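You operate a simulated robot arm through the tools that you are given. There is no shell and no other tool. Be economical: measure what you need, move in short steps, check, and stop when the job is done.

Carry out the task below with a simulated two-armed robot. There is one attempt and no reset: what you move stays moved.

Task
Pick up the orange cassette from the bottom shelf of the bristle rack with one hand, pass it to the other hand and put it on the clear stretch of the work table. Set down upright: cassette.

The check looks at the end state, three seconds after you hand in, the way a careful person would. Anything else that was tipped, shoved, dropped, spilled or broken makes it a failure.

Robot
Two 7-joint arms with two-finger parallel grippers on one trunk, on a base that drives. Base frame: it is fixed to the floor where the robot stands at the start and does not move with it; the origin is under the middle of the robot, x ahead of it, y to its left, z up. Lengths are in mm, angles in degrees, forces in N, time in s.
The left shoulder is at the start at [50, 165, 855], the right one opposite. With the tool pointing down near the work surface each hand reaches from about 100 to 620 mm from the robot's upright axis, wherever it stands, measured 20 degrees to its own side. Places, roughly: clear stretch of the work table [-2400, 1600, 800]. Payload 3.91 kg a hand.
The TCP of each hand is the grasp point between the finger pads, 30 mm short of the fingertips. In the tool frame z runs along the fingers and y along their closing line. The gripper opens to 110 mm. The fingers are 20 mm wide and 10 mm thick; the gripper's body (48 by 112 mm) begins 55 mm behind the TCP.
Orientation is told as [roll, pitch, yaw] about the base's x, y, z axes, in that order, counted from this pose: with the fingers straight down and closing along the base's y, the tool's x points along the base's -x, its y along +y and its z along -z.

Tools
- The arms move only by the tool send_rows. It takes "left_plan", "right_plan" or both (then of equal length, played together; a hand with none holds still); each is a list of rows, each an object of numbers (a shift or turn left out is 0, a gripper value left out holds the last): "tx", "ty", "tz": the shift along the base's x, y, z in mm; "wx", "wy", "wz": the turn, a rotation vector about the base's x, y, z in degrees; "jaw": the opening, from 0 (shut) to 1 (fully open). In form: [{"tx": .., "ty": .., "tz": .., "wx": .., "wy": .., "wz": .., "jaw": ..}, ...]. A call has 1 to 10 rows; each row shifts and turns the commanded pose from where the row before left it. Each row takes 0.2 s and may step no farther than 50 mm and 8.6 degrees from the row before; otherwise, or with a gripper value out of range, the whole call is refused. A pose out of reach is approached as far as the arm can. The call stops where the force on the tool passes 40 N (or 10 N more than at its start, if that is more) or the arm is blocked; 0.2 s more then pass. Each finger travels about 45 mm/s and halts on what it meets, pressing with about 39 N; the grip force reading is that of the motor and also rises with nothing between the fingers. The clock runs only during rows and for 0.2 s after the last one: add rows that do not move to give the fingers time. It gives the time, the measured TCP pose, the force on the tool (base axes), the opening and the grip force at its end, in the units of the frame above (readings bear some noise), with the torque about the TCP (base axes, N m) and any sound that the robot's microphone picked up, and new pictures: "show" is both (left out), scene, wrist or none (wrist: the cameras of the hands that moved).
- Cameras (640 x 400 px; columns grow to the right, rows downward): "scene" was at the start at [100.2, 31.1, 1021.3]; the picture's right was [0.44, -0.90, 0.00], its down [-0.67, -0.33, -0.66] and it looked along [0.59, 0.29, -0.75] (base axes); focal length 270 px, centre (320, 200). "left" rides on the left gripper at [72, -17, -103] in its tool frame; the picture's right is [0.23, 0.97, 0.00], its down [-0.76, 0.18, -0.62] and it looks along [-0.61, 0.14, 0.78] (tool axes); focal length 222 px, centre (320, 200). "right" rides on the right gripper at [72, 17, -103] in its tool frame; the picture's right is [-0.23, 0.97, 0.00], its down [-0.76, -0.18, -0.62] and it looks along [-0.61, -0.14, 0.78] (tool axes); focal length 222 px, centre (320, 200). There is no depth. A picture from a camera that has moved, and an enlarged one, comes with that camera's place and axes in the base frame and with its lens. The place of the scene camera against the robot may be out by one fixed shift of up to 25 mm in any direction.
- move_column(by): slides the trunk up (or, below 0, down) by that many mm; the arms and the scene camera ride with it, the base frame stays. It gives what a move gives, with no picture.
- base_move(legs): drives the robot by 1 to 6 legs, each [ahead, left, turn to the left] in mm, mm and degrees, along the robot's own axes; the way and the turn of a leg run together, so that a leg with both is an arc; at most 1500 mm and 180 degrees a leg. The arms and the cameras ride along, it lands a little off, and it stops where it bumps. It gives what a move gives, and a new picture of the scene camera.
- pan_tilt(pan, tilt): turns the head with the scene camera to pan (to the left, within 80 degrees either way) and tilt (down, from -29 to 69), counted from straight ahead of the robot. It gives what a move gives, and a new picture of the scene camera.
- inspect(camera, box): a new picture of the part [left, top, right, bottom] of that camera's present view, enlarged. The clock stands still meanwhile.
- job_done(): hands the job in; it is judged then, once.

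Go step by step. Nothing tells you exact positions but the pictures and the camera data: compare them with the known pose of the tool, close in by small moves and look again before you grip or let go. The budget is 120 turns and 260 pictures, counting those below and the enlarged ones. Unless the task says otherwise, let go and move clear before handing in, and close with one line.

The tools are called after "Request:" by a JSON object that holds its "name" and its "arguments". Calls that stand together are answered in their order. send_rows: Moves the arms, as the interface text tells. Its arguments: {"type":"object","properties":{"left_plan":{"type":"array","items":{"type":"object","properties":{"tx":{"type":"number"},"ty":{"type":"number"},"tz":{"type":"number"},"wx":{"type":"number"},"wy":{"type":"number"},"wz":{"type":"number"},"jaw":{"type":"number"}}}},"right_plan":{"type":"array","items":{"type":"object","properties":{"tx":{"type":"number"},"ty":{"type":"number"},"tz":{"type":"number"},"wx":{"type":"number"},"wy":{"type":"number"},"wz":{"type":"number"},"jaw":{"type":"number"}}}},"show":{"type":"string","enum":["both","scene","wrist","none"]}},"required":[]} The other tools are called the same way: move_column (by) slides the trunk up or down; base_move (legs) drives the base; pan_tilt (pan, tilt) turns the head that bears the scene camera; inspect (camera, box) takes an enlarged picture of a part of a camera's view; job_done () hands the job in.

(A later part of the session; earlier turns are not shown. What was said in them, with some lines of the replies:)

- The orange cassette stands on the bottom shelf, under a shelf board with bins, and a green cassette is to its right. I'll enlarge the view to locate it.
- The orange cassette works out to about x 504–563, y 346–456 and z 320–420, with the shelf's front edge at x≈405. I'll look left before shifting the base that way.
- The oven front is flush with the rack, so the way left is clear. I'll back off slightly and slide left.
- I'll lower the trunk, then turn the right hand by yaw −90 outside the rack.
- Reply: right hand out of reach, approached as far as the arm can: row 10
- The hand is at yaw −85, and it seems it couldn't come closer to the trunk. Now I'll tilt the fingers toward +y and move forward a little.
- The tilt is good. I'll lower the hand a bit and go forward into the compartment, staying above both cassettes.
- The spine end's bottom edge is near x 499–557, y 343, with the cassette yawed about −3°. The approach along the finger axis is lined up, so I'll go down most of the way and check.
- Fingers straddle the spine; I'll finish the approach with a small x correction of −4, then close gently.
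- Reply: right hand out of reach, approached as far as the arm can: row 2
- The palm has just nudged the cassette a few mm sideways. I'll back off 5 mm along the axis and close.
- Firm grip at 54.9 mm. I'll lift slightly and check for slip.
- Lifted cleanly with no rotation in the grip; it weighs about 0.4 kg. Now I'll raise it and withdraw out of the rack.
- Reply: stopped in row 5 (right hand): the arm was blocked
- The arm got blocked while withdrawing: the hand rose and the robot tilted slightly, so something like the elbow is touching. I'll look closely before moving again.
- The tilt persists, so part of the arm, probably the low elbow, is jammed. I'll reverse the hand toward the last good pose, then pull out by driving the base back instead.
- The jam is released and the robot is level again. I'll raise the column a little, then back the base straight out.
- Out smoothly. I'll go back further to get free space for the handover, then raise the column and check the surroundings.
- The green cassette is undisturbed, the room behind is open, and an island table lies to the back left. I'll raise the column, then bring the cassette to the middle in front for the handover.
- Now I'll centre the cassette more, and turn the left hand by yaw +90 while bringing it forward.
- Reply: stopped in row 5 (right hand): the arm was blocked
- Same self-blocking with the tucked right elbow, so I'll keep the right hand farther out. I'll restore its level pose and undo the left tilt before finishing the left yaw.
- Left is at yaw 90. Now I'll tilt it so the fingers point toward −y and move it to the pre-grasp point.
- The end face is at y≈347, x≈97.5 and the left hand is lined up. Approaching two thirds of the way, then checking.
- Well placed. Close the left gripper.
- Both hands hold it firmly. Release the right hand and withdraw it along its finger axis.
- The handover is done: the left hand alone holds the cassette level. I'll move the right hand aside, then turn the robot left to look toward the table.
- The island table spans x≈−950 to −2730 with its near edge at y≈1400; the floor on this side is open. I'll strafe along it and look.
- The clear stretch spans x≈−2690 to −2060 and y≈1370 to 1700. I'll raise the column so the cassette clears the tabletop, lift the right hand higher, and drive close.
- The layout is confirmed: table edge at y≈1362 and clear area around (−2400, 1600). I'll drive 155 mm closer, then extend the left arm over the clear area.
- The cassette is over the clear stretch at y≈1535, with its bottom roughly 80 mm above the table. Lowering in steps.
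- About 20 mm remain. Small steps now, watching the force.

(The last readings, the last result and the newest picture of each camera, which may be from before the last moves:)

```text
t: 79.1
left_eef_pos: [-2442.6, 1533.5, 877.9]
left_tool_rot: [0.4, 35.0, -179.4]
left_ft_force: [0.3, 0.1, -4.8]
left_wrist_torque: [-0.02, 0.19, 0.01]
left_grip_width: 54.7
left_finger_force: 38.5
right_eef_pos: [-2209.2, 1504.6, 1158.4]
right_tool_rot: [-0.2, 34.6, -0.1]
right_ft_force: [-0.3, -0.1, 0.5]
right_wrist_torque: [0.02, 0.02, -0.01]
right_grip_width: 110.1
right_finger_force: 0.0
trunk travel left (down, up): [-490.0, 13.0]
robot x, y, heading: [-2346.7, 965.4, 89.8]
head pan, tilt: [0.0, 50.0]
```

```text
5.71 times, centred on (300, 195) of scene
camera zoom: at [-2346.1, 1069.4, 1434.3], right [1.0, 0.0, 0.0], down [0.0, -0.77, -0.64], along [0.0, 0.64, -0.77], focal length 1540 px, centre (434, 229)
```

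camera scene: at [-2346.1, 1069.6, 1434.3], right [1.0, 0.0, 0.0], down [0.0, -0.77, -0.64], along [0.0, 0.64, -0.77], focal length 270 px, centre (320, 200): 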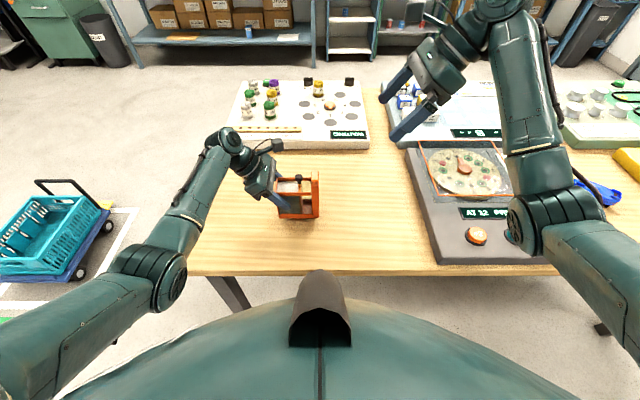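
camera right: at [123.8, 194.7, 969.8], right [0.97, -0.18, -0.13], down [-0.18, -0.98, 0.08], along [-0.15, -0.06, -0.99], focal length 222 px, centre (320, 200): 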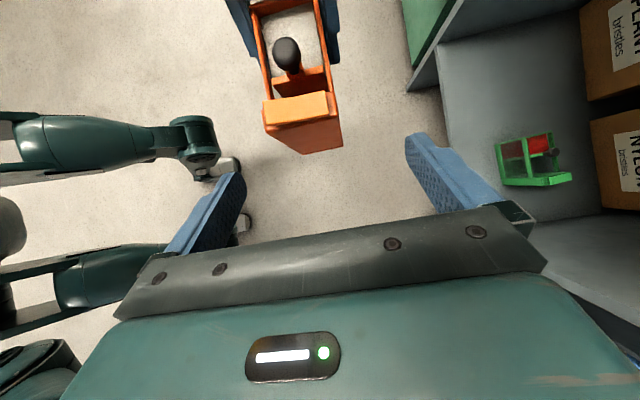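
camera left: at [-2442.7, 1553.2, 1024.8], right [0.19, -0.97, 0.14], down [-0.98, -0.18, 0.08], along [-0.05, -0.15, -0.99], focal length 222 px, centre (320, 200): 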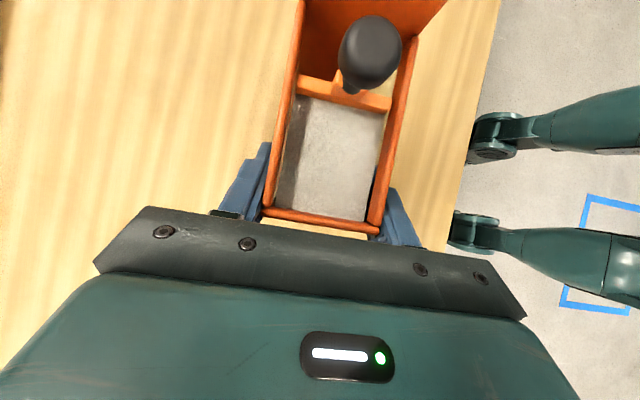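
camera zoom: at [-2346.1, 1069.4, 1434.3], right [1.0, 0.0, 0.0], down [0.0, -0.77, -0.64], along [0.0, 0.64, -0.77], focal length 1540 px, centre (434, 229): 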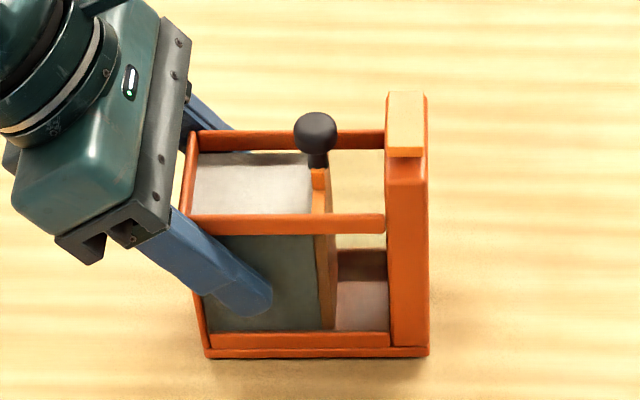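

Still free (−4.8 N is only its weight). Continuing down by 2 mm steps.

Request:
{"name": "send_rows", "arguments": {"left_plan": [{"tz": -2}, {"tz": -1}, {}], "show": "none"}}

```text
t: 79.9
left_eef_pos: [-2441.8, 1535.5, 874.8]
left_tool_rot: [0.3, 35.1, -179.7]
left_ft_force: [-1.3, -0.8, 0.7]
left_wrist_torque: [0.05, 0.38, 0.05]
left_grip_width: 55.0
left_finger_force: 39.0
right_eef_pos: [-2208.5, 1505.8, 1157.7]
right_tool_rot: [-0.1, 34.6, -0.1]
right_ft_force: [0.4, -1.1, -0.8]
right_wrist_torque: [0.02, 0.01, 0.03]
right_grip_width: 110.1
right_finger_force: 0.1
trunk travel left (down, up): [-490.0, 13.0]
robot x, y, heading: [-2348.9, 963.8, 89.6]
head pan, tilt: [0.0, 50.0]
```

Contact: the weight has come off. One more millimetre to seat it, then a look.

Request:
{"name": "send_rows", "arguments": {"left_plan": [{"tz": -1}, {}], "show": "none"}}

Request:
{"name": "inspect", "arguments": {"camera": "scene", "box": [260, 160, 340, 230]}}

```text
t: 80.5
left_eef_pos: [-2441.4, 1533.9, 874.5]
left_tool_rot: [0.1, 35.0, -179.5]
left_ft_force: [0.2, 1.6, 4.5]
left_wrist_torque: [0.4, 0.39, 0.01]
left_grip_width: 54.9
left_finger_force: 38.7
right_eef_pos: [-2207.8, 1504.8, 1158.0]
right_tool_rot: [-0.2, 34.6, -0.1]
right_ft_force: [1.0, 0.3, 0.1]
right_wrist_torque: [-0.01, -0.01, 0.0]
right_grip_width: 109.9
right_finger_force: 0.1
trunk travel left (down, up): [-490.0, 13.0]
robot x, y, heading: [-2344.3, 966.3, 89.5]
head pan, tilt: [0.0, 50.0]
```

```text
5.71 times, centred on (300, 195) of scene
camera zoom: at [-2346.0, 1068.7, 1434.4], right [1.0, 0.0, 0.0], down [0.0, -0.77, -0.64], along [0.0, 0.64, -0.77], focal length 1540 px, centre (434, 229)
```

zoom: 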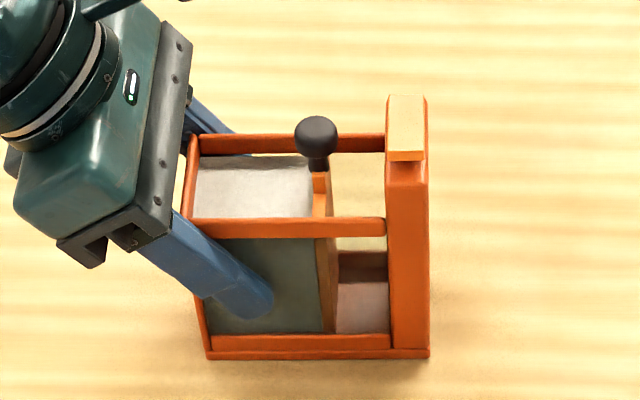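

Seated on the table, upright. Release and withdraw along the finger axis.

Request:
{"name": "send_rows", "arguments": {"left_plan": [{"jaw": 0.7}, {"jaw": 1.0}, {}, {}, {}], "show": "wrist"}}

Request:
{"name": "send_rows", "arguments": {"left_plan": [{"tx": -14, "tz": 20}, {"tx": -14, "tz": 20}, {"tx": -14, "tz": 20}, {"tx": -14, "tz": 20}, {"tz": 30}, {"tz": 30}]}}

Request:
{"name": "inspect", "arguments": {"camera": "scene", "box": [220, 130, 380, 250]}}

```text
t: 81.7
left_eef_pos: [-2442.0, 1533.0, 874.2]
left_tool_rot: [0.4, 35.0, -179.4]
left_ft_force: [1.2, -0.6, -0.5]
left_wrist_torque: [0.01, 0.0, 0.01]
left_grip_width: 110.1
left_finger_force: 0.1
right_eef_pos: [-2208.8, 1505.4, 1158.5]
right_tool_rot: [-0.2, 34.7, -0.1]
right_ft_force: [0.1, 0.2, -0.6]
right_wrist_torque: [0.0, 0.02, 0.0]
right_grip_width: 110.2
right_finger_force: 0.1
trunk travel left (down, up): [-490.0, 13.0]
robot x, y, heading: [-2343.7, 963.3, 90.0]
head pan, tilt: [0.0, 50.0]
camera left: at [-2443.0, 1552.6, 1001.2], right [0.19, -0.97, 0.14], down [-0.98, -0.18, 0.08], along [-0.05, -0.15, -0.99], focal length 222 px, centre (320, 200)
```

left: 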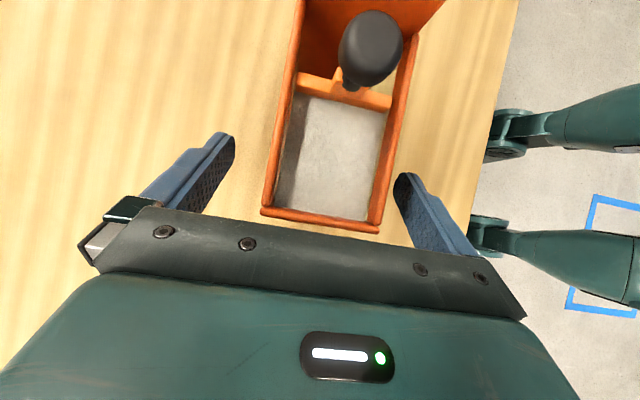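

```text
t: 83.1
left_eef_pos: [-2497.2, 1533.4, 1014.2]
left_tool_rot: [0.4, 34.8, -179.6]
left_ft_force: [0.5, -0.6, -0.3]
left_wrist_torque: [0.01, -0.03, 0.01]
left_grip_width: 110.0
left_finger_force: 0.0
right_eef_pos: [-2208.1, 1505.0, 1159.0]
right_tool_rot: [-0.2, 34.7, 0.0]
right_ft_force: [0.0, 0.5, 0.3]
right_wrist_torque: [0.0, 0.04, 0.01]
right_grip_width: 109.9
right_finger_force: 0.0
trunk travel left (down, up): [-490.0, 13.0]
robot x, y, heading: [-2346.6, 963.4, 90.0]
head pan, tilt: [0.0, 50.0]
camera scene: at [-2345.9, 1068.9, 1434.3], right [1.0, 0.0, 0.0], down [0.0, -0.77, -0.64], along [0.0, 0.64, -0.77], focal length 270 px, centre (320, 200)
camera left: at [-2498.7, 1552.0, 1142.5], right [0.19, -0.97, 0.14], down [-0.98, -0.18, 0.08], along [-0.05, -0.15, -0.99], focal length 222 px, centre (320, 200)
```

scene: 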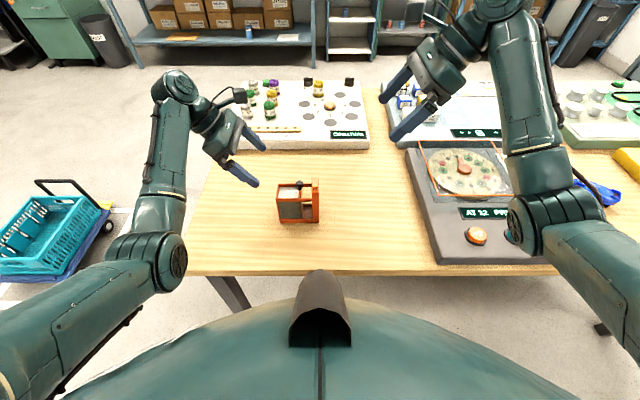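
left: 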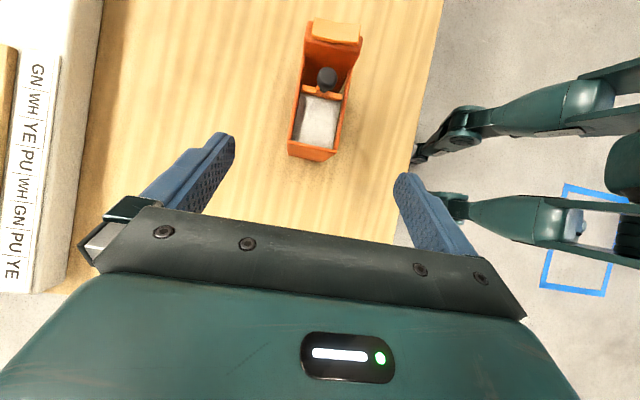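

```text
3.33 times, centred on (300, 190) of scene
camera zoom: at [-2345.9, 1068.9, 1434.3], right [1.0, 0.0, 0.0], down [0.0, -0.77, -0.64], along [0.0, 0.64, -0.77], focal length 898 px, centre (387, 233)
```

zoom: 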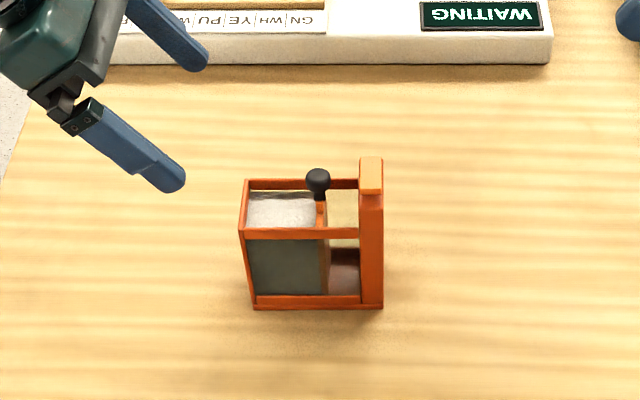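

The cassette stands upright on the clear stretch of the table, and both hands are clear of it. Handing in.

Request:
{"name": "job_done", "arguments": {}}

```text
The job is handed in.
```

The orange cassette now stands upright on the clear stretch of the work table, picked up by the right hand and passed to the left. I saw nothing else tipped or moved, but the right arm jammed briefly in the rack and tilted the robot slightly before I backed it out.
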